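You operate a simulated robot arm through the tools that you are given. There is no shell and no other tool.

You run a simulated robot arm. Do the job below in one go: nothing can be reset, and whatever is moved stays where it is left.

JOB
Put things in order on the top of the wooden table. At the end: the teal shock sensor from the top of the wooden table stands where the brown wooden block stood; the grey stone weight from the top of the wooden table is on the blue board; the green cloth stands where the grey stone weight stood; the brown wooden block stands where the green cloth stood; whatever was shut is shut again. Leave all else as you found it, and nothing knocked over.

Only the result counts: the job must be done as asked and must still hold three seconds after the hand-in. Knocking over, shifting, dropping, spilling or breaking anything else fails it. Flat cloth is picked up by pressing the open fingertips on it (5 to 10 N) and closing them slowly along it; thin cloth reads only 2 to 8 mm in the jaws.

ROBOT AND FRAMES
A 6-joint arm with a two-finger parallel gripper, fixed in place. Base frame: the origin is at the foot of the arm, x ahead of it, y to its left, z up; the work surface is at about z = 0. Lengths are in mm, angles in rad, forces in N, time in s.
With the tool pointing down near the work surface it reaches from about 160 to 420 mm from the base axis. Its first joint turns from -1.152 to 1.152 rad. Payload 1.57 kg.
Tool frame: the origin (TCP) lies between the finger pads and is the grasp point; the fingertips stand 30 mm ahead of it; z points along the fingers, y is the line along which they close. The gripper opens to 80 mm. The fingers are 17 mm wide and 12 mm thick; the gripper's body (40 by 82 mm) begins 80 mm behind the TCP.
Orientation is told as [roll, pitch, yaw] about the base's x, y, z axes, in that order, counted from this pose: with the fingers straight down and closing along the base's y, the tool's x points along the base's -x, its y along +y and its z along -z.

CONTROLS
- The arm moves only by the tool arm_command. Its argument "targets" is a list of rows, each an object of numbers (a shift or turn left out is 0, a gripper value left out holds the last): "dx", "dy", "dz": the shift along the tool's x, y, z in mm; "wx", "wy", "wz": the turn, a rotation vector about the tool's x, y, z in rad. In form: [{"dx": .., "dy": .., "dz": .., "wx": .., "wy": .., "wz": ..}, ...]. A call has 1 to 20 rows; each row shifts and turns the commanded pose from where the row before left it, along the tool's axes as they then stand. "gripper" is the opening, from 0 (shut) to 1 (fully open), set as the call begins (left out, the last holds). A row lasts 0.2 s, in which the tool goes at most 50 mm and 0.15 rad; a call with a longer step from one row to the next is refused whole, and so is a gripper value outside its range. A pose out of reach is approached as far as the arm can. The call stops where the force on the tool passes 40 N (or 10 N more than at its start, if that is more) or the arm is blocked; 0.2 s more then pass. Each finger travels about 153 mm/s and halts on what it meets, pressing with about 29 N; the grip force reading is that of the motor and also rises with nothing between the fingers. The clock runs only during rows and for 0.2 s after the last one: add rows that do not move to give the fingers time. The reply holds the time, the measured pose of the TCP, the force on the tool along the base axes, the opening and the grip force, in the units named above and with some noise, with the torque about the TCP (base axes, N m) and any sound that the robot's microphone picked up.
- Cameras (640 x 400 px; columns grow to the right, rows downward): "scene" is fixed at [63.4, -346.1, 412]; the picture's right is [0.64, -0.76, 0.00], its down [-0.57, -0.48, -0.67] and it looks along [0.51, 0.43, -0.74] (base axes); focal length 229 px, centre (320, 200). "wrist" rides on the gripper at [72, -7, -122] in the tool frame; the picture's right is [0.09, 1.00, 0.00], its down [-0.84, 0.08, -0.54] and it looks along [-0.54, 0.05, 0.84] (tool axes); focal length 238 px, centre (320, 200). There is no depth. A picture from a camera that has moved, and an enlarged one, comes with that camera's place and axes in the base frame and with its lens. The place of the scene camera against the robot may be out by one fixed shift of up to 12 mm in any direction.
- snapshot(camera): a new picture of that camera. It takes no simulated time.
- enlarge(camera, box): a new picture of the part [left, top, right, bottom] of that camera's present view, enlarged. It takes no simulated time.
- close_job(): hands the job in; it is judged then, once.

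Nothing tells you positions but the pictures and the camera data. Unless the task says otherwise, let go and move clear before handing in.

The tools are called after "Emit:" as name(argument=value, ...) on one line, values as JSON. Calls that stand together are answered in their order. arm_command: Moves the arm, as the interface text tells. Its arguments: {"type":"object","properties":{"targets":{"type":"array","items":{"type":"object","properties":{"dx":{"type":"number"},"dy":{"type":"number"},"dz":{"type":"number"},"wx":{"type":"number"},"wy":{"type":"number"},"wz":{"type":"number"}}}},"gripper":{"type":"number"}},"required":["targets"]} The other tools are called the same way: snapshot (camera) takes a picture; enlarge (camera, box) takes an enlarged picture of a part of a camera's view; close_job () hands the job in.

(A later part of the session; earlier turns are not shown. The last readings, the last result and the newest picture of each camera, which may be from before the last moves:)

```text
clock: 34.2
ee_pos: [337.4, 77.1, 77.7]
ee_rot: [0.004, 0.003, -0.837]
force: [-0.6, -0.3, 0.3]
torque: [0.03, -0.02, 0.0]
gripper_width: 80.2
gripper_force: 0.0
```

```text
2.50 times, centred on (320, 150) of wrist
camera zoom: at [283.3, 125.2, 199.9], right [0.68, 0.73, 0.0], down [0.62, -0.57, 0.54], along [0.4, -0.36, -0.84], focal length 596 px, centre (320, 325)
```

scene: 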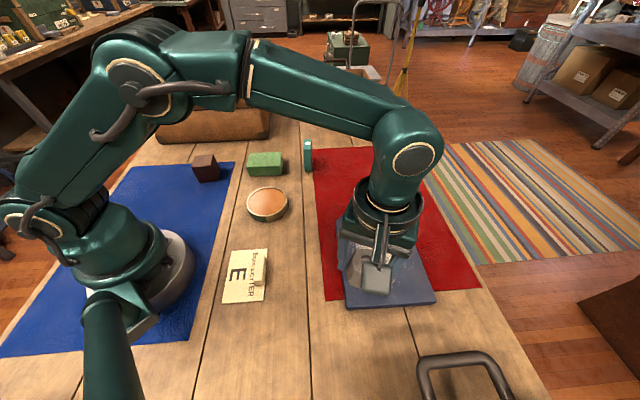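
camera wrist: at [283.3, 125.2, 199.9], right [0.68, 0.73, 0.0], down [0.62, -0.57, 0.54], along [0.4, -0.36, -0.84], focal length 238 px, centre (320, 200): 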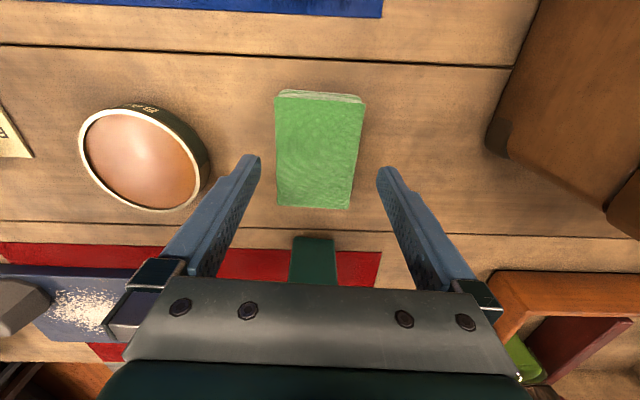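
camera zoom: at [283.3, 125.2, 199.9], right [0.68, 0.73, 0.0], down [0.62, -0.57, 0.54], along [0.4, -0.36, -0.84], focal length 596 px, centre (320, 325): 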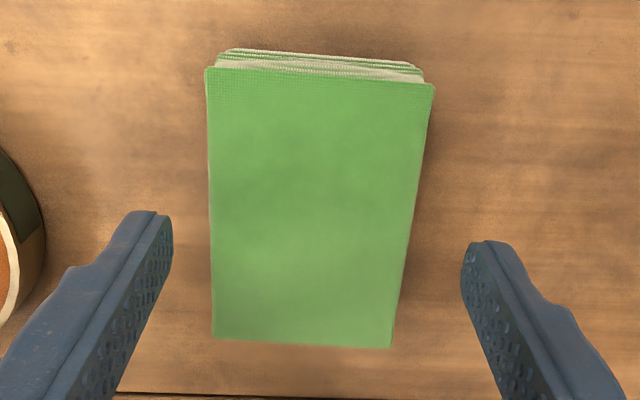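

The cloth's centre is about 2.8 mm to one side of the jaw centre, near (335,74). I'll correct that and come down beside it.

Emit:
arm_command(targets=[{"dx": -0.8, "dy": -2.8}, {"dz": 15}, {"dz": 15}, {"dz": 8}, {"dz": 4}, {}], gripper=1)

Emit:
snapshot(camera="wrist")

Emit:
enlarge(camera="scene", box=[200, 100, 330, 200])

```text
clock: 35.6
ee_pos: [335.2, 73.4, 34.4]
ee_rot: [0.004, 0.0, -0.838]
force: [-0.2, -0.3, 0.3]
torque: [-0.03, 0.01, 0.01]
gripper_width: 79.9
gripper_force: 0.1
```

```text
taken
camera wrist: at [280.8, 121.5, 157.7], right [0.68, 0.73, 0.0], down [0.62, -0.57, 0.54], along [0.4, -0.36, -0.84], focal length 238 px, centre (320, 200)
```

wrist: 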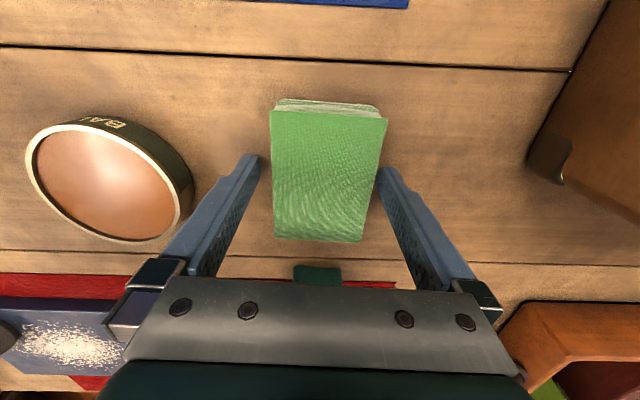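

```text
4.00 times, centred on (265, 150) of scene
camera zoom: at [63.4, -346.1, 412.0], right [0.64, -0.76, 0.0], down [-0.57, -0.48, -0.67], along [0.51, 0.43, -0.74], focal length 917 px, centre (540, 400)
```

zoom: 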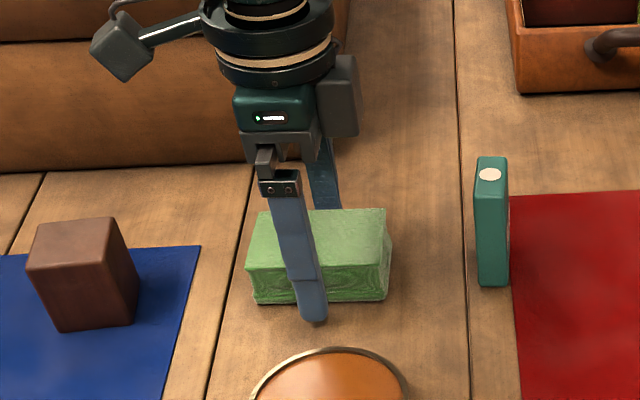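

The fingers stand clear on both sides of the cloth. I'll lower 2 mm more and close in two stages.

Emit:
arm_command(targets=[{"dz": 2}, {}, {}], gripper=0.8)

Emit:
arm_command(targets=[{}, {}, {}, {}], gripper=0.5)

Emit:
enlarge(camera="wrist", box=[220, 70, 420, 260])

Emit:
enlarge(camera="scene", box=[200, 100, 330, 200])

```text
clock: 36.4
ee_pos: [334.2, 72.8, 33.5]
ee_rot: [0.004, 0.002, -0.836]
force: [0.3, 0.3, -0.4]
torque: [0.02, -0.02, 0.01]
gripper_width: 64.1
gripper_force: 0.2
```

```text
clock: 37.4
ee_pos: [334.2, 73.2, 33.1]
ee_rot: [0.005, 0.002, -0.837]
force: [0.3, 0.2, 0.6]
torque: [0.02, 0.01, -0.01]
gripper_width: 60.9
gripper_force: 29.0
```

```text
2.11 times, centred on (320, 165) of wrist
camera zoom: at [280.4, 121.4, 155.6], right [0.68, 0.73, 0.0], down [0.62, -0.57, 0.54], along [0.4, -0.36, -0.84], focal length 502 px, centre (320, 274)
```

zoom: 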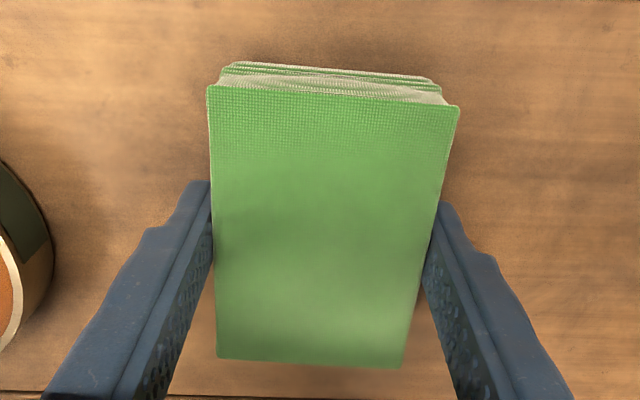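

```text
4.00 times, centred on (265, 150) of scene
camera zoom: at [63.4, -346.1, 412.0], right [0.64, -0.76, 0.0], down [-0.57, -0.48, -0.67], along [0.51, 0.43, -0.74], focal length 917 px, centre (540, 400)
```

zoom: 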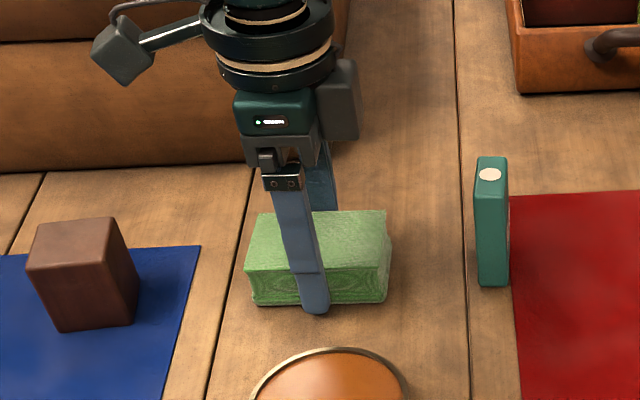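

The cloth is held at 61 mm like a firm stack, with its centre at (334.5,73). I'll lift it gently clear of the sensor's height.

Emit:
arm_command(targets=[{"dz": -1}, {"dz": -2}, {"dz": -3}, {"dz": -5}, {"dz": -7}, {"dz": -9}, {"dz": -10}, {"dz": -10}, {"dz": -10}, {"dz": -10}, {"dz": -8}, {"dz": -5}, {"dz": -3}, {}], gripper=0.4)

Emit:
snapshot(camera="scene")

Emit:
snapshot(camera="wrist")

```text
clock: 40.4
ee_pos: [333.7, 72.4, 115.6]
ee_rot: [0.004, 0.003, -0.839]
force: [-0.5, -0.4, -0.5]
torque: [-0.02, 0.02, -0.04]
gripper_width: 60.9
gripper_force: 29.2
```

```text
taken
```

scene: 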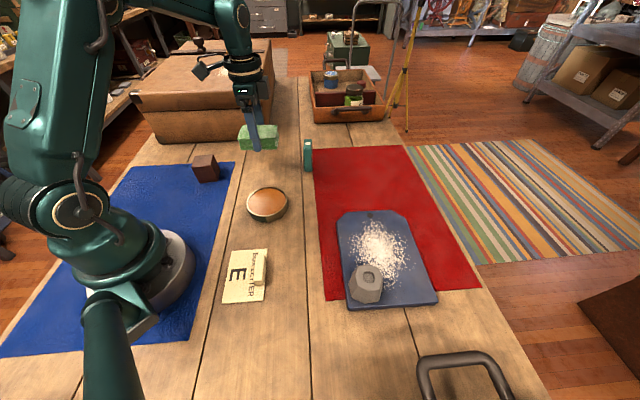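

```text
taken
camera wrist: at [280.4, 121.1, 238.2], right [0.68, 0.73, 0.0], down [0.62, -0.57, 0.54], along [0.4, -0.36, -0.84], focal length 238 px, centre (320, 200)
```

wrist: 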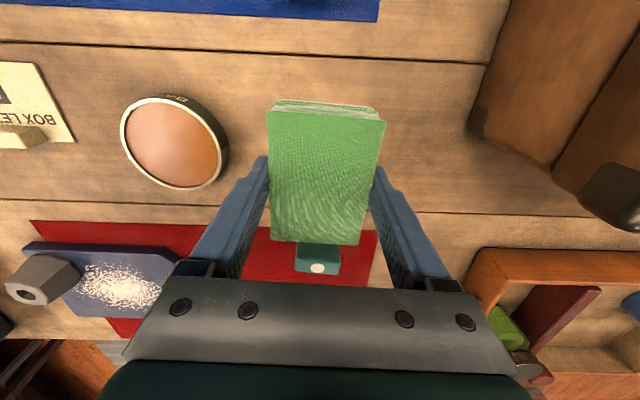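

The cloth lifted whole and nothing lay under it. I'll carry it to the weight's old place by a path kept away from the sensor.

Emit:
arm_command(targets=[{"dx": -3, "dy": -5.8}, {"dx": -5.2, "dy": -10}, {"dx": -5.2, "dy": -10}, {"dx": -5.2, "dy": -10}, {"dx": -5.2, "dy": -10}, {"dx": -5.2, "dy": -10}, {"dx": -5.2, "dy": -10}, {"dx": -5.2, "dy": -10}, {"dx": -10.1, "dy": -3.65}, {"dx": -10.1, "dy": -3.65}, {"dx": -10.1, "dy": -3.65}, {"dx": -10.1, "dy": -3.65}, {"dx": -10.1, "dy": -3.65}, {"dx": -10.1, "dy": -3.65}, {"dx": -10.1, "dy": -3.65}, {"dx": -10.1, "dy": -3.65}, {"dx": -10.1, "dy": -3.65}, {"dx": -10.1, "dy": -3.65}, {}], gripper=0.4)

Emit:
snapshot(camera="wrist")

Emit:
snapshot(camera="scene")

```text
clock: 44.4
ee_pos: [347.0, -106.2, 117.0]
ee_rot: [0.003, 0.0, -0.839]
force: [0.3, 0.3, -0.3]
torque: [-0.04, 0.01, -0.01]
gripper_width: 60.9
gripper_force: 29.1
```

```text
taken
camera wrist: at [292.2, -57.5, 237.9], right [0.68, 0.73, 0.0], down [0.62, -0.57, 0.54], along [0.4, -0.36, -0.84], focal length 238 px, centre (320, 200)
```

wrist: 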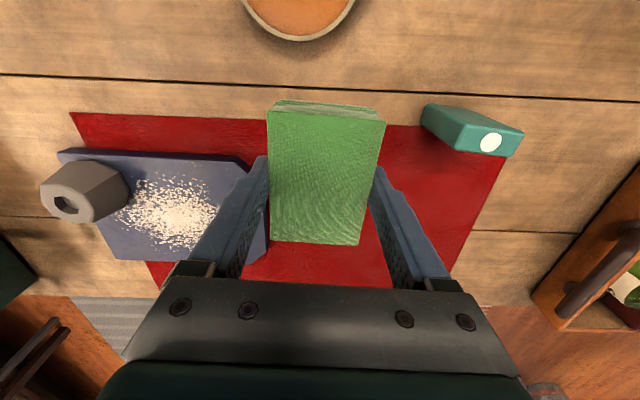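

```text
taken
```

scene: 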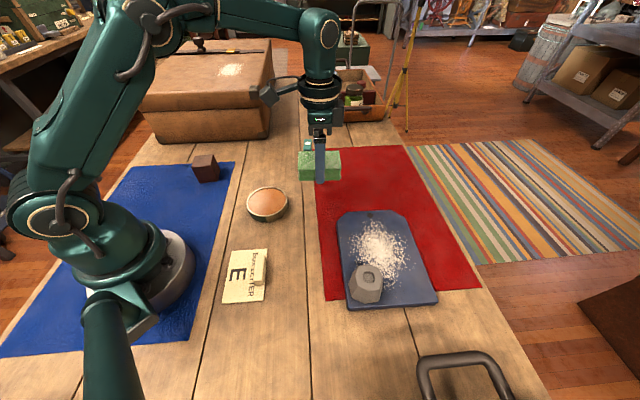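

The cloth hangs over the weight's old spot with free room all round. I'll trim 1 mm and lower it.

Emit:
arm_command(targets=[{"dx": 0.5, "dy": -0.9, "dz": 4}, {"dz": 8}, {"dz": 12}, {"dz": 14}, {"dz": 14}, {"dz": 12}, {"dz": 8}, {"dz": 4}, {"dz": 2}, {"dz": 1.5}, {}], gripper=0.4)

Emit:
enlarge(camera="scene", box=[270, 120, 390, 220])

```text
clock: 46.8
ee_pos: [343.6, -106.0, 36.8]
ee_rot: [0.003, 0.002, -0.836]
force: [-0.3, -0.5, -0.4]
torque: [-0.01, -0.01, 0.0]
gripper_width: 61.0
gripper_force: 29.3
```

```text
4.00 times, centred on (330, 170) of scene
camera zoom: at [63.4, -346.1, 412.0], right [0.64, -0.76, 0.0], down [-0.57, -0.48, -0.67], along [0.51, 0.43, -0.74], focal length 917 px, centre (280, 320)
```

zoom: 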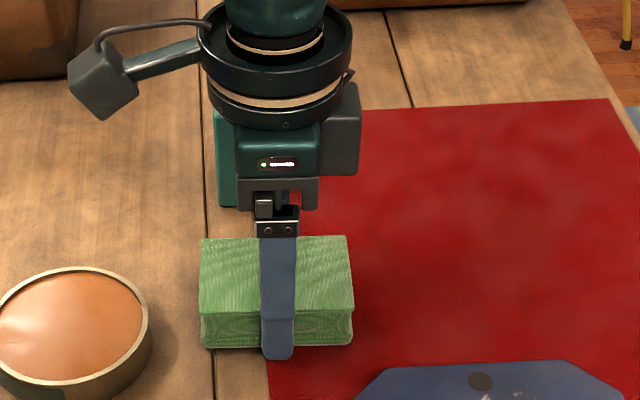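

Emit:
arm_command(targets=[{"dz": 1}, {"dz": 0.7}, {}], gripper=0.4)

```text
clock: 47.6
ee_pos: [343.9, -106.8, 35.1]
ee_rot: [0.004, 0.001, -0.837]
force: [0.1, 0.7, -0.5]
torque: [-0.01, 0.03, 0.0]
gripper_width: 61.2
gripper_force: 29.6
```

Emit:
arm_command(targets=[{"dz": 0.6}, {}], gripper=0.4)

```text
clock: 48.2
ee_pos: [345.2, -107.1, 34.3]
ee_rot: [0.003, 0.001, -0.836]
force: [0.3, 0.5, -1.0]
torque: [0.0, 0.0, 0.01]
gripper_width: 61.3
gripper_force: 28.9
```

Emit:
arm_command(targets=[{"dz": 0.5}, {}], gripper=0.4)

```text
clock: 48.8
ee_pos: [343.6, -107.0, 33.6]
ee_rot: [0.005, 0.0, -0.837]
force: [-1.1, -1.3, 14.7]
torque: [-0.02, 0.49, 0.06]
gripper_width: 60.8
gripper_force: 29.0
```

The cloth has touched down. I'll ease up slightly, open the jaws, and rise.

Emit:
arm_command(targets=[{"dz": -0.4}, {}], gripper=0.4)

Emit:
arm_command(targets=[{}, {}, {}, {"dz": -3}, {"dz": -6}, {"dz": -10}, {"dz": -15}, {"dz": -20}, {"dz": -25}, {"dz": -20}, {}], gripper=0.95)

Emit:
snapshot(camera="wrist")

Emit:
enlarge(camera="scene", box=[270, 120, 390, 220])

```text
clock: 49.4
ee_pos: [345.8, -105.5, 33.3]
ee_rot: [0.003, 0.0, -0.838]
force: [3.8, -1.1, 6.5]
torque: [-0.15, 0.06, 0.13]
gripper_width: 60.9
gripper_force: 28.7
```

```text
clock: 51.8
ee_pos: [346.7, -107.4, 132.9]
ee_rot: [0.001, 0.002, -0.837]
force: [0.8, -0.8, 0.2]
torque: [0.04, 0.01, -0.03]
gripper_width: 76.0
gripper_force: 0.1
```

```text
taken
camera wrist: at [292.3, -57.8, 254.0], right [0.68, 0.73, 0.0], down [0.62, -0.57, 0.54], along [0.4, -0.36, -0.84], focal length 238 px, centre (320, 200)
```

wrist: 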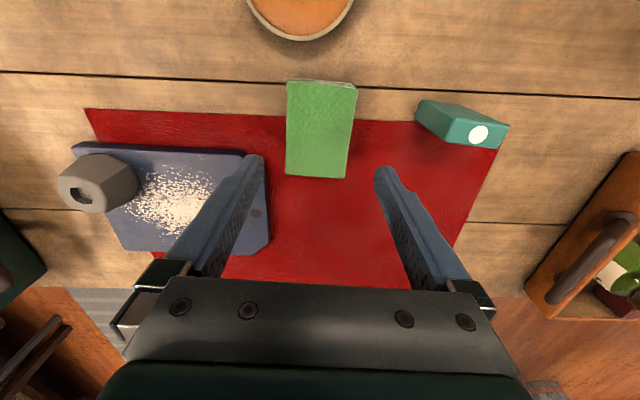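

```text
4.00 times, centred on (330, 170) of scene
camera zoom: at [63.4, -346.1, 412.0], right [0.64, -0.76, 0.0], down [-0.57, -0.48, -0.67], along [0.51, 0.43, -0.74], focal length 917 px, centre (280, 320)
```

zoom: 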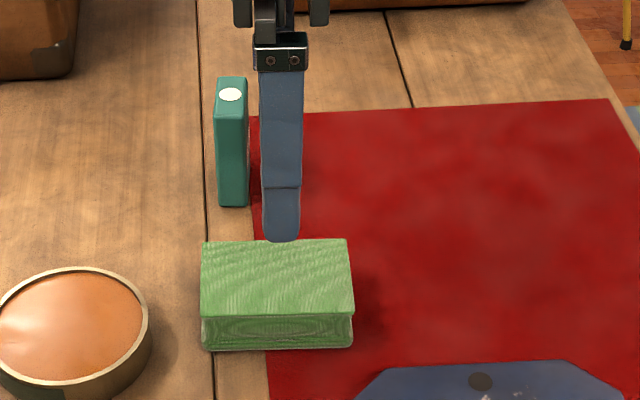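

The cloth sits on the weight's old spot. Next I'll go over to the brown block.

Emit:
arm_command(targets=[{"dz": -15}, {"dz": -15}, {"dx": 23.85, "dy": 7.125}, {"dx": 23.85, "dy": 7.125}, {"dx": 23.85, "dy": 7.125}, {"dx": 23.85, "dy": 7.125}, {"dx": 23.85, "dy": 7.125}, {"dx": 23.85, "dy": 7.125}, {"dx": 23.85, "dy": 7.125}, {"dx": 23.85, "dy": 7.125}, {"dx": 23.85, "dy": 7.125}, {"dx": 23.85, "dy": 7.125}, {"dx": 23.85, "dy": 7.125}, {"dx": 23.85, "dy": 7.125}, {}], gripper=1)

Emit:
snapshot(camera="wrist")

Emit:
snapshot(camera="scene")

```text
clock: 55.0
ee_pos: [216.9, 163.1, 164.9]
ee_rot: [0.003, 0.003, -0.838]
force: [0.1, -0.8, 0.0]
torque: [0.01, 0.01, 0.02]
gripper_width: 79.9
gripper_force: 0.1
```

```text
taken
camera wrist: at [163.6, 212.0, 286.2], right [0.68, 0.73, 0.0], down [0.62, -0.57, 0.54], along [0.4, -0.37, -0.84], focal length 238 px, centre (320, 200)
```

wrist: 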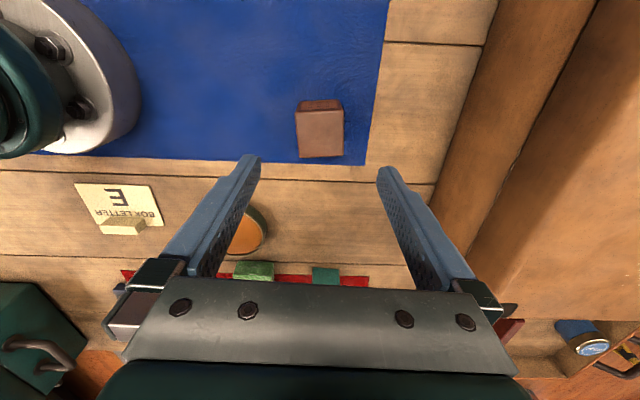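

```text
taken
```

scene: 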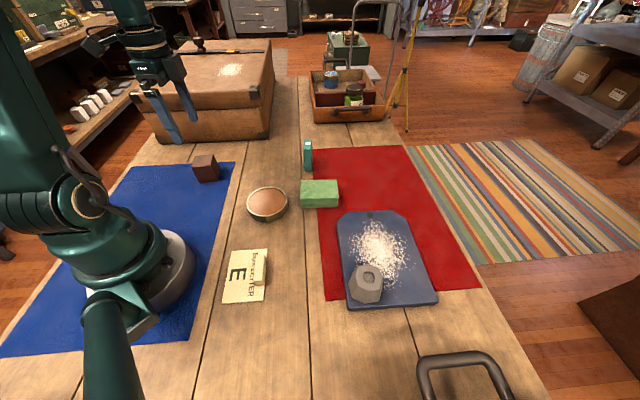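

Emit:
enlarge(camera="wrist", box=[280, 85, 360, 175])

```text
4.44 times, centred on (320, 130) of wrist
camera zoom: at [163.6, 212.0, 286.2], right [0.68, 0.73, 0.0], down [0.62, -0.57, 0.54], along [0.4, -0.37, -0.84], focal length 1059 px, centre (320, 511)
```

zoom: 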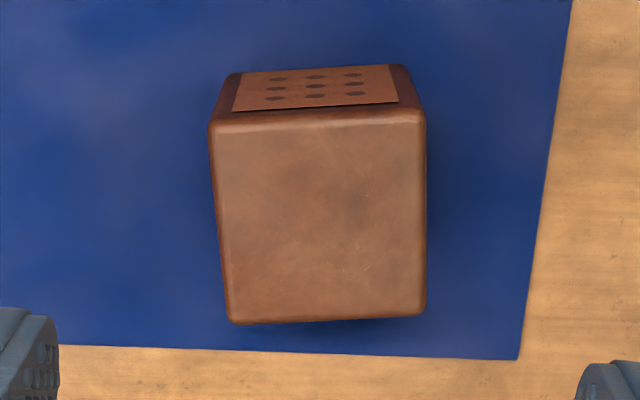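

The block is about 46×46×51 mm, centred at (218.6,161.8), with its sides at about 49.5°. I'll match that yaw and come down over it, stopping to check.

Emit:
arm_command(targets=[{"wz": -0.131}, {"dx": -2.1, "dz": 20}, {"dz": 25}, {"dz": 20}, {"dz": 10}, {}], gripper=1)

Emit:
snapshot(camera="wrist")

Emit:
enlarge(camera="scene", box=[140, 90, 280, 200])

```text
clock: 56.4
ee_pos: [215.7, 160.3, 89.1]
ee_rot: [0.003, 0.003, -0.706]
force: [0.7, -0.3, 0.5]
torque: [-0.01, 0.01, 0.0]
gripper_width: 80.1
gripper_force: 0.0
```

```text
taken
camera wrist: at [156.1, 202.1, 210.5], right [0.58, 0.82, 0.0], down [0.69, -0.49, 0.54], along [0.44, -0.31, -0.84], focal length 238 px, centre (320, 200)
```

wrist: 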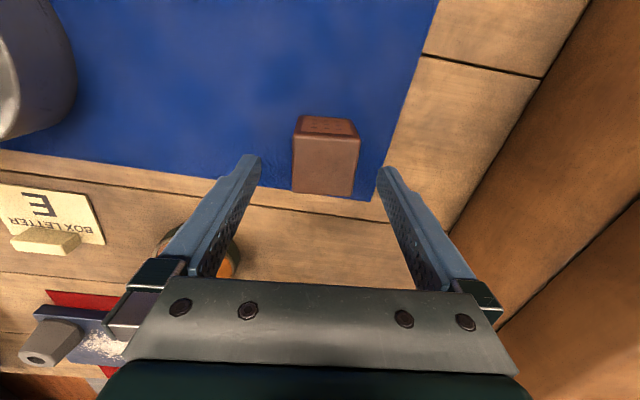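

```text
3.64 times, centred on (210, 145) of scene
camera zoom: at [63.4, -346.1, 412.0], right [0.64, -0.76, 0.0], down [-0.57, -0.48, -0.67], along [0.51, 0.43, -0.74], focal length 834 px, centre (720, 400)
```

zoom: 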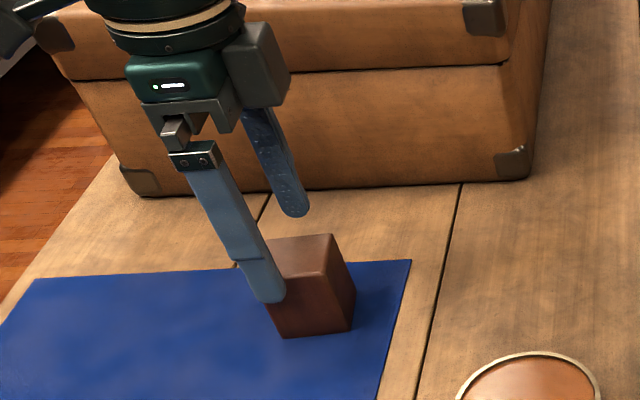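

Emit:
enlarge(camera="wrist", box=[240, 100, 400, 210])

```text
3.64 times, centred on (320, 155) of wrist
camera zoom: at [156.1, 202.1, 210.5], right [0.58, 0.82, 0.0], down [0.69, -0.49, 0.54], along [0.44, -0.31, -0.84], focal length 867 px, centre (320, 364)
```

zoom: 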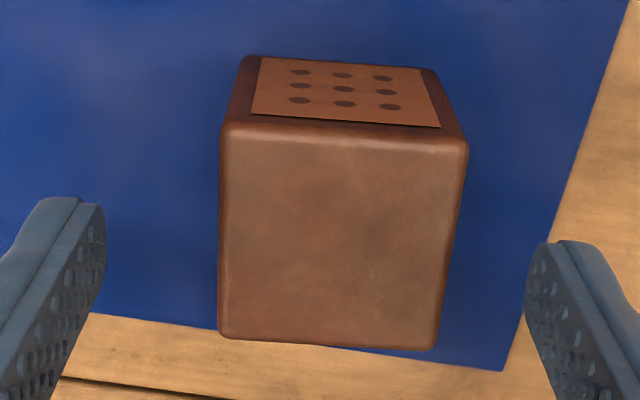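

The block is squared with the jaws but 3 mm off-centre. I'll correct that and lower to grip it.

Emit:
arm_command(targets=[{"dx": -2.6, "dy": 3.0}, {"dz": 15}, {"dz": 18}, {"dz": 14}, {"dz": 7}, {}], gripper=1)

Emit:
enlarge(camera="wrist", box=[220, 90, 420, 240])

Emit:
enlarge(camera="scene", box=[140, 90, 280, 200])

```text
clock: 57.8
ee_pos: [221.0, 161.6, 32.4]
ee_rot: [0.002, 0.001, -0.708]
force: [-0.4, 0.5, 0.7]
torque: [-0.03, -0.02, 0.0]
gripper_width: 79.9
gripper_force: 0.0
```

```text
2.67 times, centred on (320, 165) of wrist
camera zoom: at [161.2, 203.7, 155.8], right [0.58, 0.82, 0.0], down [0.69, -0.49, 0.54], along [0.44, -0.31, -0.84], focal length 636 px, centre (320, 293)
```

zoom: 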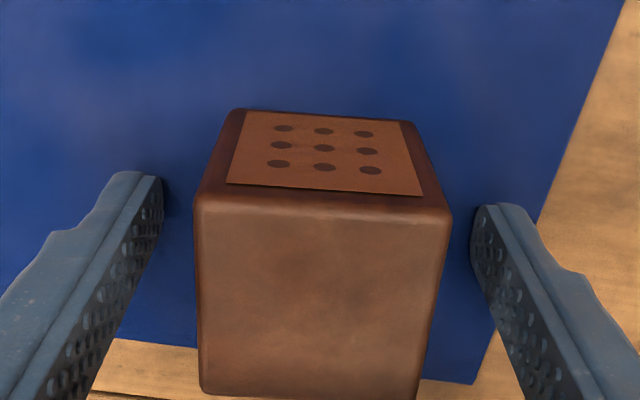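

```text
3.64 times, centred on (210, 145) of scene
camera zoom: at [63.4, -346.1, 412.0], right [0.64, -0.76, 0.0], down [-0.57, -0.48, -0.67], along [0.51, 0.43, -0.74], focal length 834 px, centre (720, 400)
```

zoom: 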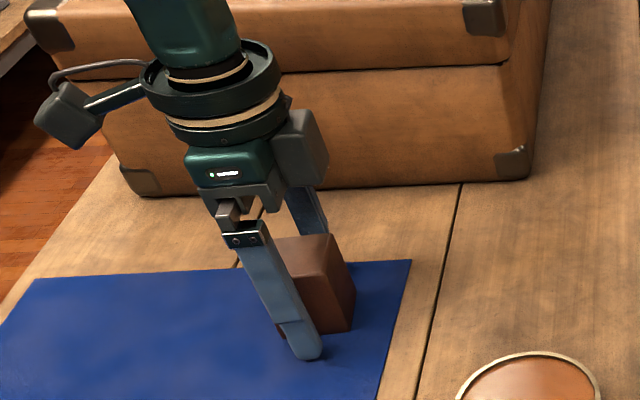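

The fingers are centred on the block. I'll close on it.

Emit:
arm_command(targets=[{}, {}, {}, {}], gripper=0.4)

Emit:
arm_command(targets=[{"dz": -1}, {"dz": -1}, {"dz": -2}, {}], gripper=0.3)

```text
clock: 58.8
ee_pos: [221.8, 162.4, 33.5]
ee_rot: [0.003, 0.002, -0.706]
force: [-0.5, 0.1, -0.2]
torque: [0.04, 0.0, 0.01]
gripper_width: 46.3
gripper_force: 29.1
```

```text
clock: 59.8
ee_pos: [220.7, 163.4, 38.6]
ee_rot: [0.004, 0.002, -0.708]
force: [-0.1, -0.1, -0.6]
torque: [-0.04, 0.01, -0.01]
gripper_width: 46.2
gripper_force: 29.8
```

It is lifting at 46 mm width. I'll raise it and take it to the cloth's old place near (334.4,72.5).

Emit:
arm_command(targets=[{"dz": -4}, {"dz": -8}, {"dz": -12}, {"dz": -14}, {"dz": -14}, {"dz": -10}, {"dx": -6}, {"dx": -12, "dy": 0.5}, {"dx": -12, "dy": 0.5}, {"dx": -12, "dy": 0.5}, {"dx": -12, "dy": 0.5}, {"dx": -12, "dy": 0.5}, {"dx": -12, "dy": 0.5}, {"dx": -12, "dy": 0.5}, {"dx": -12, "dy": 0.5}, {"dx": -12, "dy": 0.5}, {"dx": -12, "dy": 0.5}, {"dx": -12, "dy": 0.4}, {"dx": -6.6}, {}], gripper=0.3)

Emit:
snapshot(camera="wrist")

Emit:
snapshot(camera="scene")

```text
clock: 64.0
ee_pos: [334.3, 72.6, 99.6]
ee_rot: [0.005, 0.001, -0.706]
force: [0.2, -0.5, -1.2]
torque: [0.05, 0.0, 0.03]
gripper_width: 46.2
gripper_force: 29.0
```

```text
taken
camera wrist: at [274.1, 113.7, 222.2], right [0.58, 0.82, 0.0], down [0.69, -0.49, 0.54], along [0.44, -0.31, -0.84], focal length 238 px, centre (320, 200)
```

wrist: 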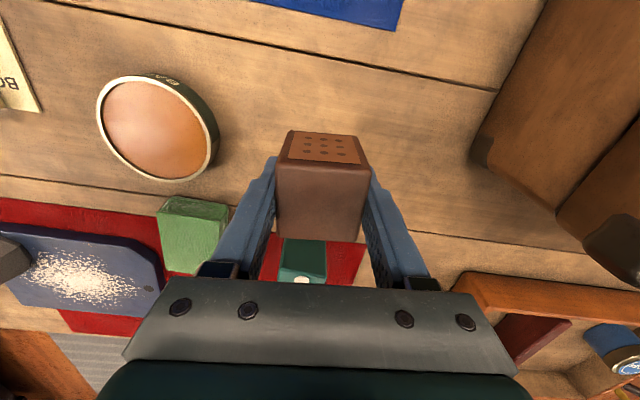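

```text
taken
```

scene: 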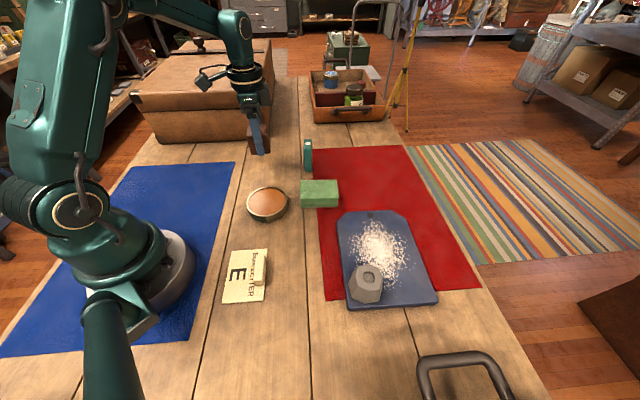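

The block hangs over the cloth's old spot. I'll lower it, and slow down for the last millimetres.

Emit:
arm_command(targets=[{"dz": 5}, {"dz": 10}, {"dz": 12}, {"dz": 12}, {"dz": 12}, {"dz": 7}, {"dz": 4}, {"dz": 2}, {}], gripper=0.3)

Emit:
enlarge(camera="scene", box=[200, 100, 330, 200])

```text
clock: 66.0
ee_pos: [335.2, 73.3, 35.8]
ee_rot: [0.003, 0.002, -0.709]
force: [-0.1, -0.2, -1.2]
torque: [-0.01, 0.01, 0.02]
gripper_width: 46.4
gripper_force: 28.9
```

```text
4.00 times, centred on (265, 150) of scene
camera zoom: at [63.4, -346.1, 412.0], right [0.64, -0.76, 0.0], down [-0.57, -0.48, -0.67], along [0.51, 0.43, -0.74], focal length 917 px, centre (540, 400)
```

zoom: 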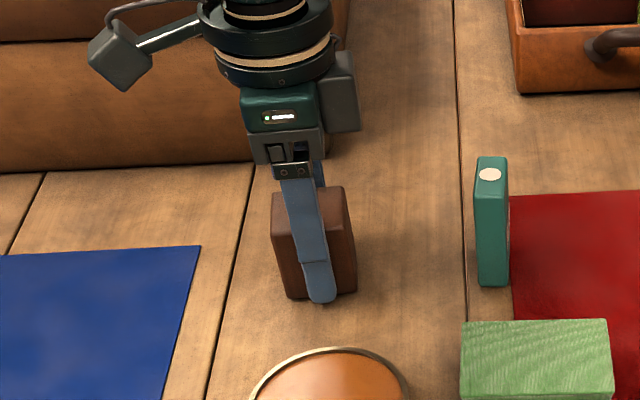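

Emit:
arm_command(targets=[{"dz": 0.7}, {"dz": 0.7}, {}], gripper=0.3)

Emit:
arm_command(targets=[{"dz": 0.5}, {}], gripper=0.3)

```text
clock: 66.8
ee_pos: [334.7, 73.3, 34.7]
ee_rot: [0.004, 0.0, -0.706]
force: [-1.0, 0.3, -0.8]
torque: [0.0, -0.01, -0.02]
gripper_width: 46.6
gripper_force: 28.7
```

```text
clock: 67.4
ee_pos: [335.0, 74.3, 34.7]
ee_rot: [0.002, 0.002, -0.707]
force: [0.9, -0.4, -0.9]
torque: [0.0, -0.01, -0.03]
gripper_width: 46.5
gripper_force: 28.2
```

The block is still hanging free, so I'll keep lowering in half-millimetre steps until it touches.

Emit:
arm_command(targets=[{"dz": 0.5}, {}], gripper=0.3)

Emit:
arm_command(targets=[{"dz": 0.4}, {}], gripper=0.3)

```text
clock: 68.0
ee_pos: [335.1, 74.5, 33.4]
ee_rot: [0.004, 0.002, -0.707]
force: [-1.1, 0.3, 9.7]
torque: [-0.15, 0.25, -0.06]
gripper_width: 46.2
gripper_force: 28.8
```

```text
clock: 68.6
ee_pos: [335.7, 73.6, 34.7]
ee_rot: [0.004, -0.001, -0.705]
force: [-5.9, 1.0, 21.5]
torque: [-0.11, 0.32, 0.02]
gripper_width: 46.4
gripper_force: 28.5
```

It has touched down. I'll ease up, open, and rise.

Emit:
arm_command(targets=[{"dz": -0.6}, {}], gripper=0.3)

Emit:
arm_command(targets=[{}, {}, {}, {"dz": -3}, {"dz": -6}, {"dz": -10}, {"dz": -15}, {"dz": -20}, {"dz": -20}, {"dz": -20}, {"dz": -20}, {}], gripper=0.8)

Emit:
snapshot(camera="wrist")

Emit:
enlarge(camera="scene", box=[200, 100, 360, 220])

```text
clock: 69.2
ee_pos: [335.2, 74.5, 32.7]
ee_rot: [0.006, 0.001, -0.707]
force: [-2.7, 3.9, 20.7]
torque: [-0.12, 0.23, 0.0]
gripper_width: 46.5
gripper_force: 29.1
```

```text
clock: 71.8
ee_pos: [334.1, 74.2, 146.1]
ee_rot: [0.005, 0.003, -0.708]
force: [-1.0, 0.2, 0.1]
torque: [0.0, 0.01, -0.02]
gripper_width: 64.2
gripper_force: 0.1
```

```text
taken
camera wrist: at [274.7, 116.1, 268.7], right [0.58, 0.82, 0.0], down [0.69, -0.49, 0.54], along [0.44, -0.31, -0.84], focal length 238 px, centre (320, 200)
```

wrist: 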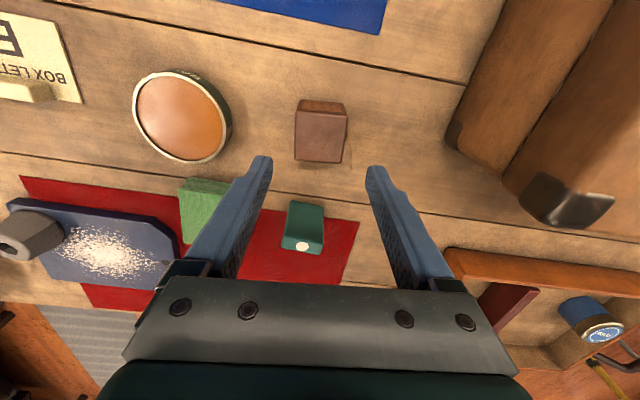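

```text
3.33 times, centred on (280, 160) of scene
camera zoom: at [63.4, -346.1, 412.0], right [0.64, -0.76, 0.0], down [-0.57, -0.48, -0.67], along [0.51, 0.43, -0.74], focal length 764 px, centre (453, 333)
```

zoom: 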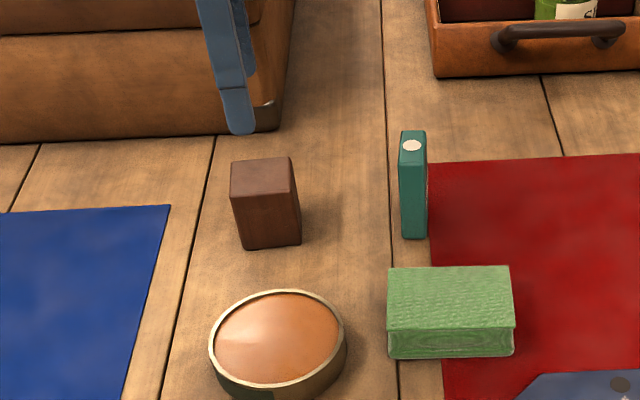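

The block stands where the cloth stood. Now I'll look closely at the teal sensor for its size and angle.

Emit:
enlarge(camera="wrist", box=[260, 180, 350, 270])

Emit:
enlarge(camera="scene", box=[280, 125, 340, 180])

```text
4.44 times, centred on (305, 225) of wrist
camera zoom: at [274.7, 116.1, 268.7], right [0.58, 0.82, 0.0], down [0.69, -0.49, 0.54], along [0.44, -0.31, -0.84], focal length 1059 px, centre (387, 89)
```

zoom: 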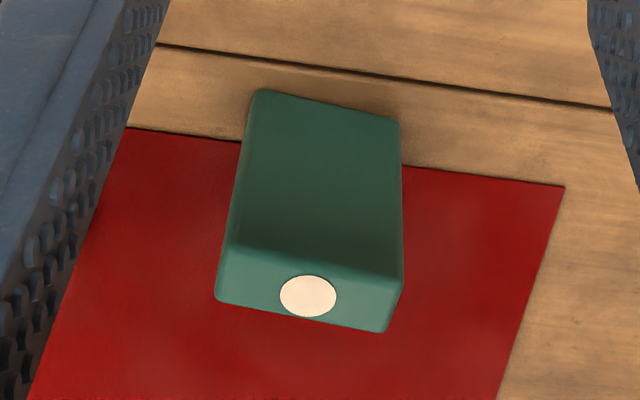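

```text
7.27 times, centred on (310, 152) of scene
camera zoom: at [63.4, -346.1, 412.0], right [0.64, -0.76, 0.0], down [-0.57, -0.48, -0.67], along [0.51, 0.43, -0.74], focal length 1667 px, centre (393, 546)
```

zoom: 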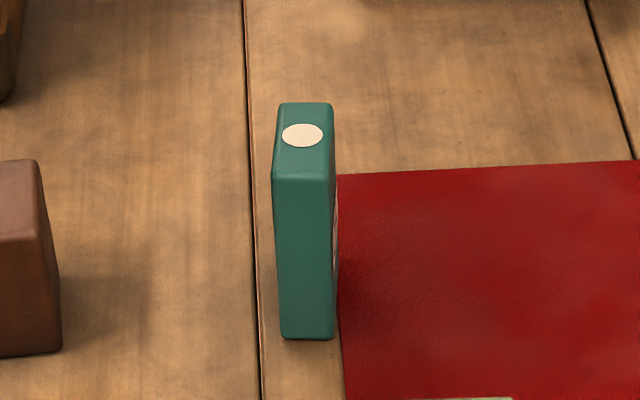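

The sensor is about 44×20×70 mm, centred near (417,-9), close to the reach limit, so I'll grip across its 20 mm side, slightly inward. I'll turn to yaw 0.675 and move above it.

Emit:
arm_command(targets=[{"wz": -0.1382}, {"wz": -0.1382}, {"wz": -0.1382}, {"wz": -0.1382}, {"wz": -0.1382}, {"wz": -0.1382}, {"wz": -0.1382}, {"wz": -0.1382}, {"wz": -0.1382}, {"wz": -0.1382}, {"dx": -0.9, "dy": -20, "dz": 5}, {"dx": -0.9, "dy": -20, "dz": 5}, {"dx": -0.9, "dy": -20, "dz": 5}, {"dx": -0.9, "dy": -20, "dz": 5}, {"dx": -0.9, "dy": -18, "dz": 5}, {"dy": -18.4}, {}], gripper=1)

Emit:
snapshot(camera="wrist")

Emit:
snapshot(camera="scene")

```text
clock: 75.4
ee_pos: [401.7, -16.6, 118.6]
ee_rot: [0.002, -0.001, 0.677]
force: [1.1, 0.3, -0.2]
torque: [-0.01, -0.03, 0.05]
gripper_width: 79.8
gripper_force: 0.1
out of reach, approached as far as the arm can: row 16
```

```text
taken
camera wrist: at [349.1, -66.8, 240.8], right [-0.69, 0.72, 0.0], down [0.6, 0.58, 0.54], along [0.39, 0.38, -0.84], focal length 238 px, centre (320, 200)
```

wrist: 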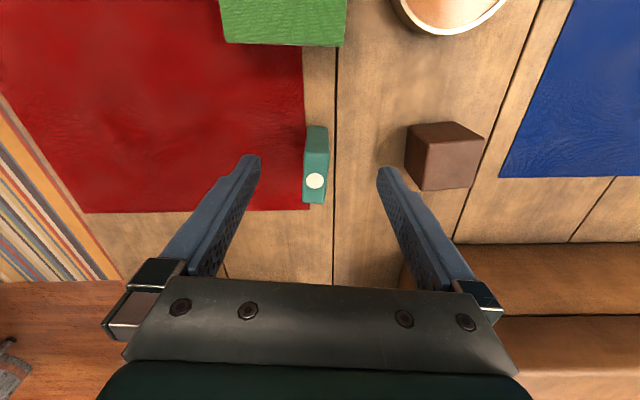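

```text
taken
```

scene: 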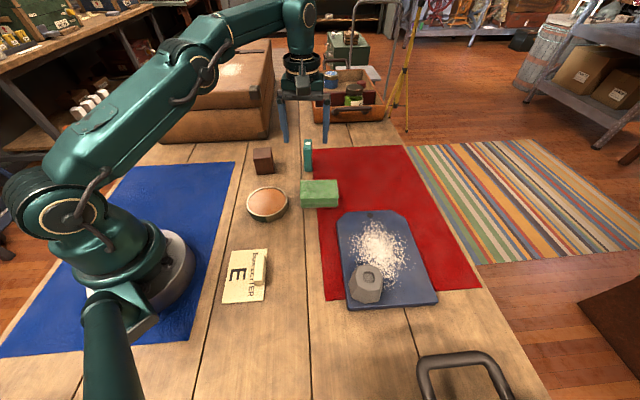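

The arm is at its reach limit at this height, about 402 mm out. I'll measure the sensor relative to the tool from here.

Emit:
enlarge(camera="wrist", box=[240, 110, 400, 220])

```text
3.64 times, centred on (320, 165) of wrist
camera zoom: at [349.1, -66.8, 240.8], right [-0.69, 0.72, 0.0], down [0.6, 0.58, 0.54], along [0.39, 0.38, -0.84], focal length 867 px, centre (320, 327)
```

zoom: 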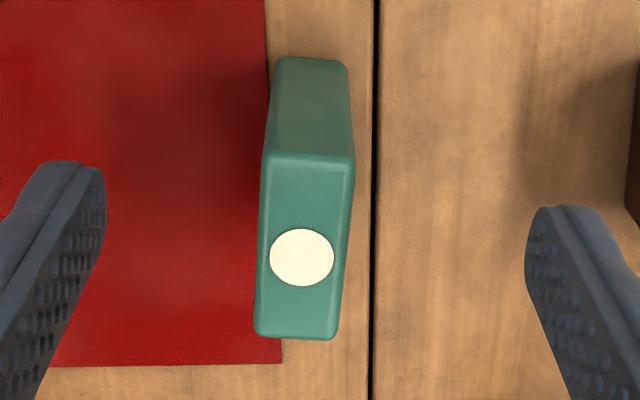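

The sensor lies well inside the open jaws, squared with them and offset about 3 mm. Lowering should widen the reach, so I'll go down in stages and watch the pose.

Emit:
arm_command(targets=[{"dz": 10}, {"dz": 10}, {"dz": 10}, {}], gripper=1)

```text
clock: 76.4
ee_pos: [402.6, -14.6, 89.5]
ee_rot: [0.001, -0.004, 0.675]
force: [0.4, 0.3, 0.6]
torque: [-0.01, 0.02, -0.05]
gripper_width: 80.0
gripper_force: 0.1
```

Emit:
arm_command(targets=[{"dz": 12}, {"dz": 12}, {"dz": 12}, {}], gripper=1)

Emit:
snapshot(camera="wrist")

Emit:
enlarge(camera="scene", box=[260, 100, 370, 200])

```text
clock: 77.4
ee_pos: [404.0, -15.9, 54.3]
ee_rot: [0.002, -0.003, 0.674]
force: [0.5, 0.2, 0.3]
torque: [0.01, 0.02, 0.01]
gripper_width: 79.8
gripper_force: 0.1
```

```text
taken
camera wrist: at [350.5, -65.9, 175.5], right [-0.69, 0.72, 0.0], down [0.6, 0.58, 0.54], along [0.39, 0.38, -0.84], focal length 238 px, centre (320, 200)
```

wrist: 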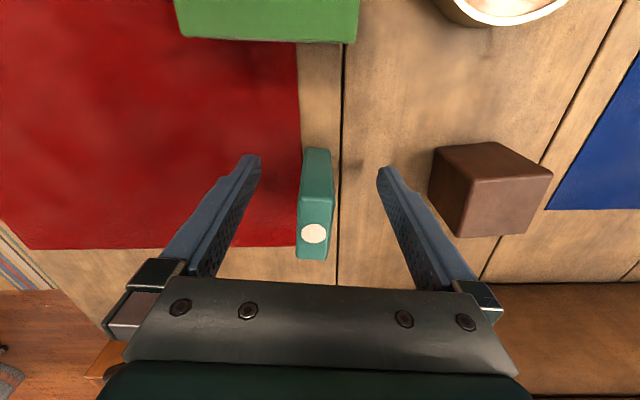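

```text
4.00 times, centred on (315, 150) of scene
camera zoom: at [63.4, -346.1, 412.0], right [0.64, -0.76, 0.0], down [-0.57, -0.48, -0.67], along [0.51, 0.43, -0.74], focal length 917 px, centre (340, 400)
```

zoom: 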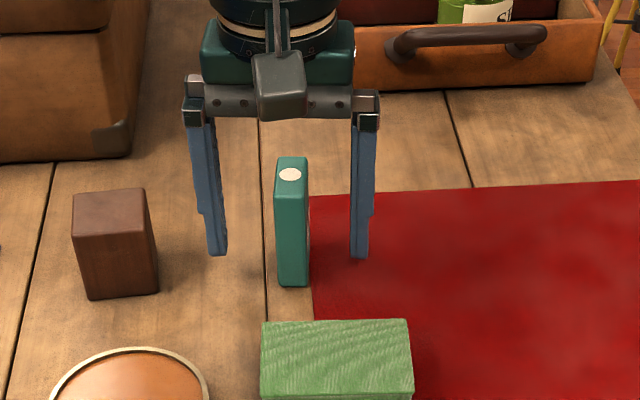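

The jaws straddle the sensor with plenty of room. I'll go a little lower, then outward so the pads meet it near its middle.

Emit:
arm_command(targets=[{"dz": 8}, {"dx": -6, "dy": -1.4}, {"dx": -6, "dy": -1.4}, {}], gripper=1)

Emit:
enlarge(camera="wrist", box=[240, 110, 400, 280])

```text
clock: 78.4
ee_pos: [414.4, -9.5, 47.6]
ee_rot: [0.001, -0.004, 0.674]
force: [0.8, -0.3, -0.1]
torque: [0.02, 0.01, 0.04]
gripper_width: 79.9
gripper_force: 0.1
```

```text
2.35 times, centred on (320, 195) of wrist
camera zoom: at [361.6, -59.7, 168.8], right [-0.69, 0.72, 0.0], down [0.6, 0.58, 0.54], along [0.39, 0.38, -0.84], focal length 561 px, centre (320, 212)
```

zoom: 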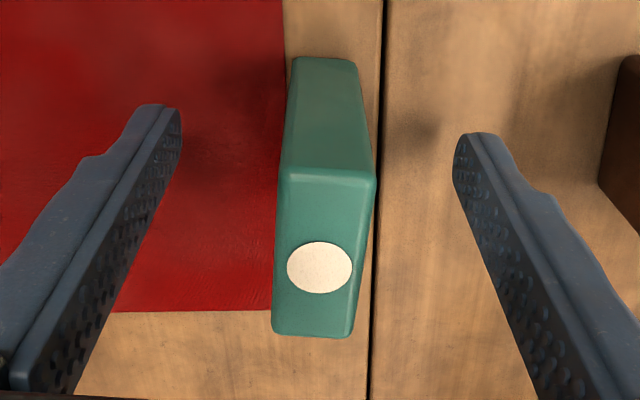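

The sensor is centred in the jaws, with the grip point 4 mm inward of its middle. I'll close on it.

Emit:
arm_command(targets=[{}, {}, {}, {}, {}], gripper=0.1)

Emit:
arm_command(targets=[{"dz": -1}, {"dz": -1}, {"dz": -2}, {}], gripper=0.05)

Emit:
enlarge(camera="scene", box=[260, 100, 370, 200])

```text
clock: 79.6
ee_pos: [413.8, -9.1, 48.0]
ee_rot: [0.002, -0.003, 0.676]
force: [-0.2, 0.7, 0.1]
torque: [0.01, 0.01, -0.02]
gripper_width: 19.5
gripper_force: 29.0
```

```text
clock: 80.6
ee_pos: [414.6, -8.8, 51.1]
ee_rot: [0.004, -0.004, 0.674]
force: [0.5, 0.9, -0.7]
torque: [0.04, -0.01, 0.0]
gripper_width: 19.8
gripper_force: 28.5
```

```text
4.00 times, centred on (315, 150) of scene
camera zoom: at [63.4, -346.1, 412.0], right [0.64, -0.76, 0.0], down [-0.57, -0.48, -0.67], along [0.51, 0.43, -0.74], focal length 917 px, centre (340, 400)
```

zoom: 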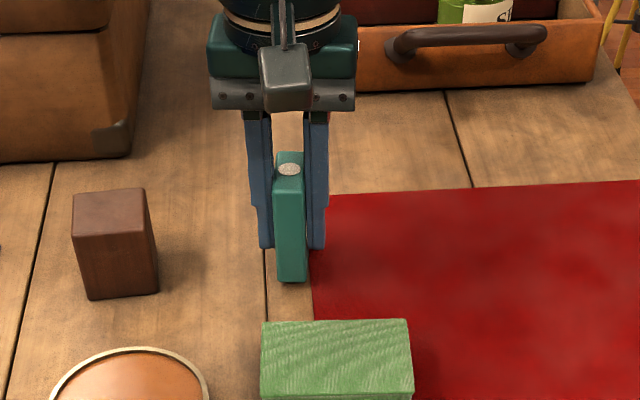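

The sensor is lifted and held at 19.8 mm. I'll draw it inward while rising, between the block and the cloth.

Emit:
arm_command(targets=[{"dx": 2, "dy": 1.6, "dz": -3}, {"dx": 4, "dy": 3.2, "dz": -6}, {"dx": 7.4, "dy": 5.94, "dz": -7.3}, {"dx": 7.4, "dy": 5.94, "dz": -7.3}, {"dx": 7.4, "dy": 5.94, "dz": -7.3}, {"dx": 7.4, "dy": 5.94, "dz": -7.3}, {"dx": 7.4, "dy": 5.94, "dz": -7.3}, {"dx": 7.4, "dy": 5.94, "dz": -7.3}, {"dx": 7.4, "dy": 5.94, "dz": -7.3}, {"dx": 7.4, "dy": 5.94, "dz": -7.3}, {"dx": 7.4, "dy": 5.94, "dz": -7.3}, {"dx": 7.4, "dy": 5.94, "dz": -7.3}, {"dx": 7.4, "dy": 5.94, "dz": -7.3}, {}], gripper=0.05)

Emit:
snapshot(camera="scene")

Emit:
snapshot(camera="wrist")

```text
clock: 83.6
ee_pos: [300.4, -8.7, 141.3]
ee_rot: [0.003, -0.001, 0.676]
force: [-0.4, 0.3, -0.3]
torque: [0.01, 0.0, 0.01]
gripper_width: 19.5
gripper_force: 28.9
```

```text
taken
```

scene: 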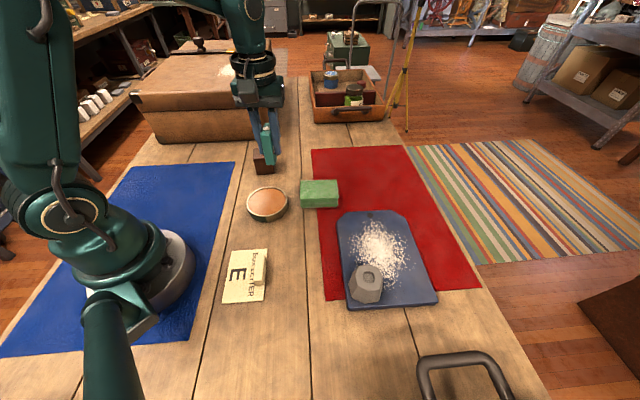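

```text
taken
camera wrist: at [247.4, -60.4, 262.1], right [-0.69, 0.72, 0.0], down [0.6, 0.58, 0.54], along [0.39, 0.38, -0.84], focal length 238 px, centre (320, 200)
```

wrist: 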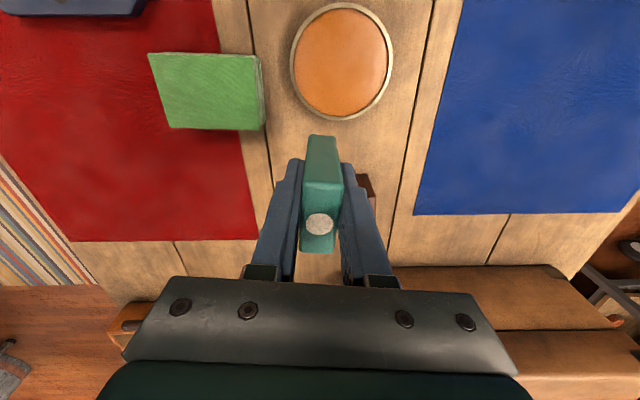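

Now I'll carry it across to the block's old place, with the grip point aimed at about (216,159).

Emit:
arm_command(targets=[{"dx": -1.3, "dy": 6.1}, {"dx": -2.62, "dy": 12.28}, {"dx": -2.62, "dy": 12.28}, {"dx": -2.62, "dy": 12.28}, {"dx": -2.62, "dy": 12.28}, {"dx": -2.62, "dy": 12.28}, {"dx": -2.62, "dy": 12.28}, {"dx": -2.62, "dy": 12.28}, {"dx": -2.62, "dy": 12.28}, {"dx": -2.62, "dy": 12.28}, {"dx": -2.62, "dy": 12.28}, {"dx": -2.62, "dy": 12.28}, {"dx": -2.62, "dy": 12.28}, {"dx": -2.62, "dy": 12.28}, {"dx": -2.62, "dy": 12.28}, {"dx": -1.3, "dy": 6.1}, {}], gripper=0.05)

Emit:
snapshot(camera="wrist")

Emit:
snapshot(camera="scene")

```text
clock: 87.2
ee_pos: [216.0, 157.0, 138.8]
ee_rot: [0.001, -0.002, 0.676]
force: [0.1, 0.1, -0.5]
torque: [0.02, 0.01, 0.0]
gripper_width: 19.7
gripper_force: 28.5
```

```text
taken
camera wrist: at [163.3, 106.4, 261.0], right [-0.69, 0.72, 0.0], down [0.6, 0.58, 0.54], along [0.39, 0.38, -0.84], focal length 238 px, centre (320, 200)
```

wrist: 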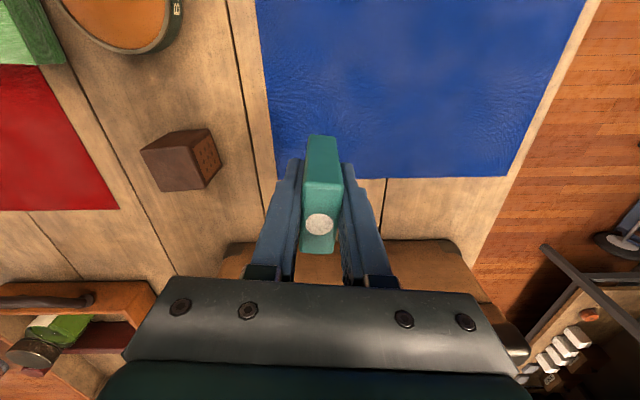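

```text
taken
```

scene: 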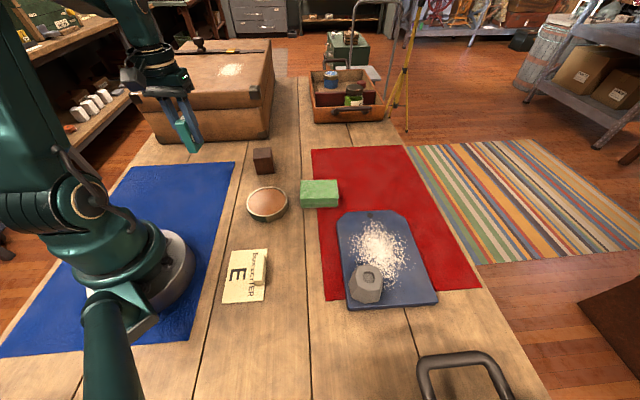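

It is 2–3 mm short of the target, so I'll trim and lower it toward the mat.

Emit:
arm_command(targets=[{"dx": -2.2, "dy": 1.2, "dz": 5}, {"dz": 10}, {"dz": 14}, {"dz": 14}, {"dz": 14}, {"dz": 12}, {"dz": 8}, {"dz": 5}, {"dz": 3}, {}], gripper=0.05)

Emit:
enlarge(camera="scene", box=[140, 90, 280, 200])

Emit:
snapshot(camera="wrist")

```text
clock: 89.4
ee_pos: [218.6, 160.3, 54.6]
ee_rot: [0.001, -0.003, 0.676]
force: [-0.3, -0.1, -0.1]
torque: [0.04, 0.01, -0.01]
gripper_width: 19.5
gripper_force: 29.3
```

```text
3.64 times, centred on (210, 145) of scene
camera zoom: at [63.4, -346.1, 412.0], right [0.64, -0.76, 0.0], down [-0.57, -0.48, -0.67], along [0.51, 0.43, -0.74], focal length 834 px, centre (720, 400)
```

zoom: 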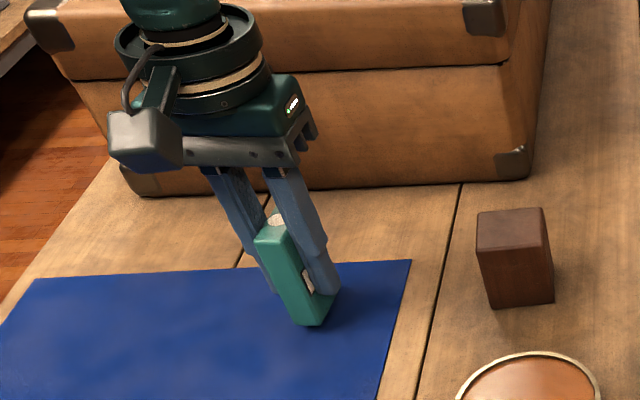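

```text
taken
camera wrist: at [165.3, 110.3, 176.9], right [-0.69, 0.72, 0.0], down [0.6, 0.58, 0.54], along [0.39, 0.38, -0.84], focal length 238 px, centre (320, 200)
```

wrist: 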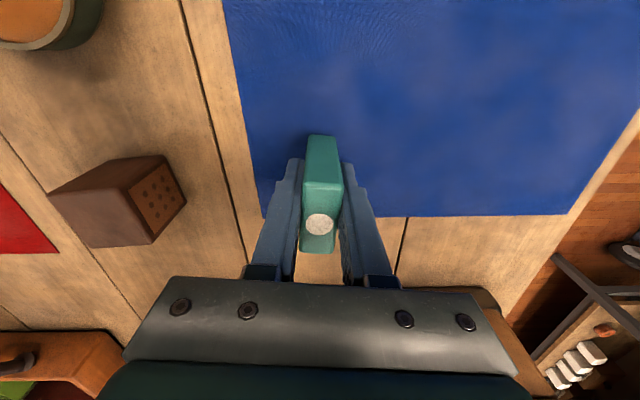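

Emit:
arm_command(targets=[{"dx": 2.0, "dz": 1}, {"dz": 1.5}, {"dz": 1}, {}], gripper=0.05)

Emit:
arm_command(targets=[{"dz": 0.6}, {}], gripper=0.05)

```text
clock: 90.4
ee_pos: [215.8, 158.4, 52.2]
ee_rot: [0.002, -0.001, 0.675]
force: [0.3, 1.2, -0.9]
torque: [0.04, -0.03, 0.01]
gripper_width: 19.5
gripper_force: 29.0
```

```text
clock: 91.0
ee_pos: [216.4, 158.6, 51.5]
ee_rot: [0.001, -0.002, 0.675]
force: [0.1, -0.2, -1.4]
torque: [0.0, -0.01, 0.04]
gripper_width: 19.5
gripper_force: 28.6
```

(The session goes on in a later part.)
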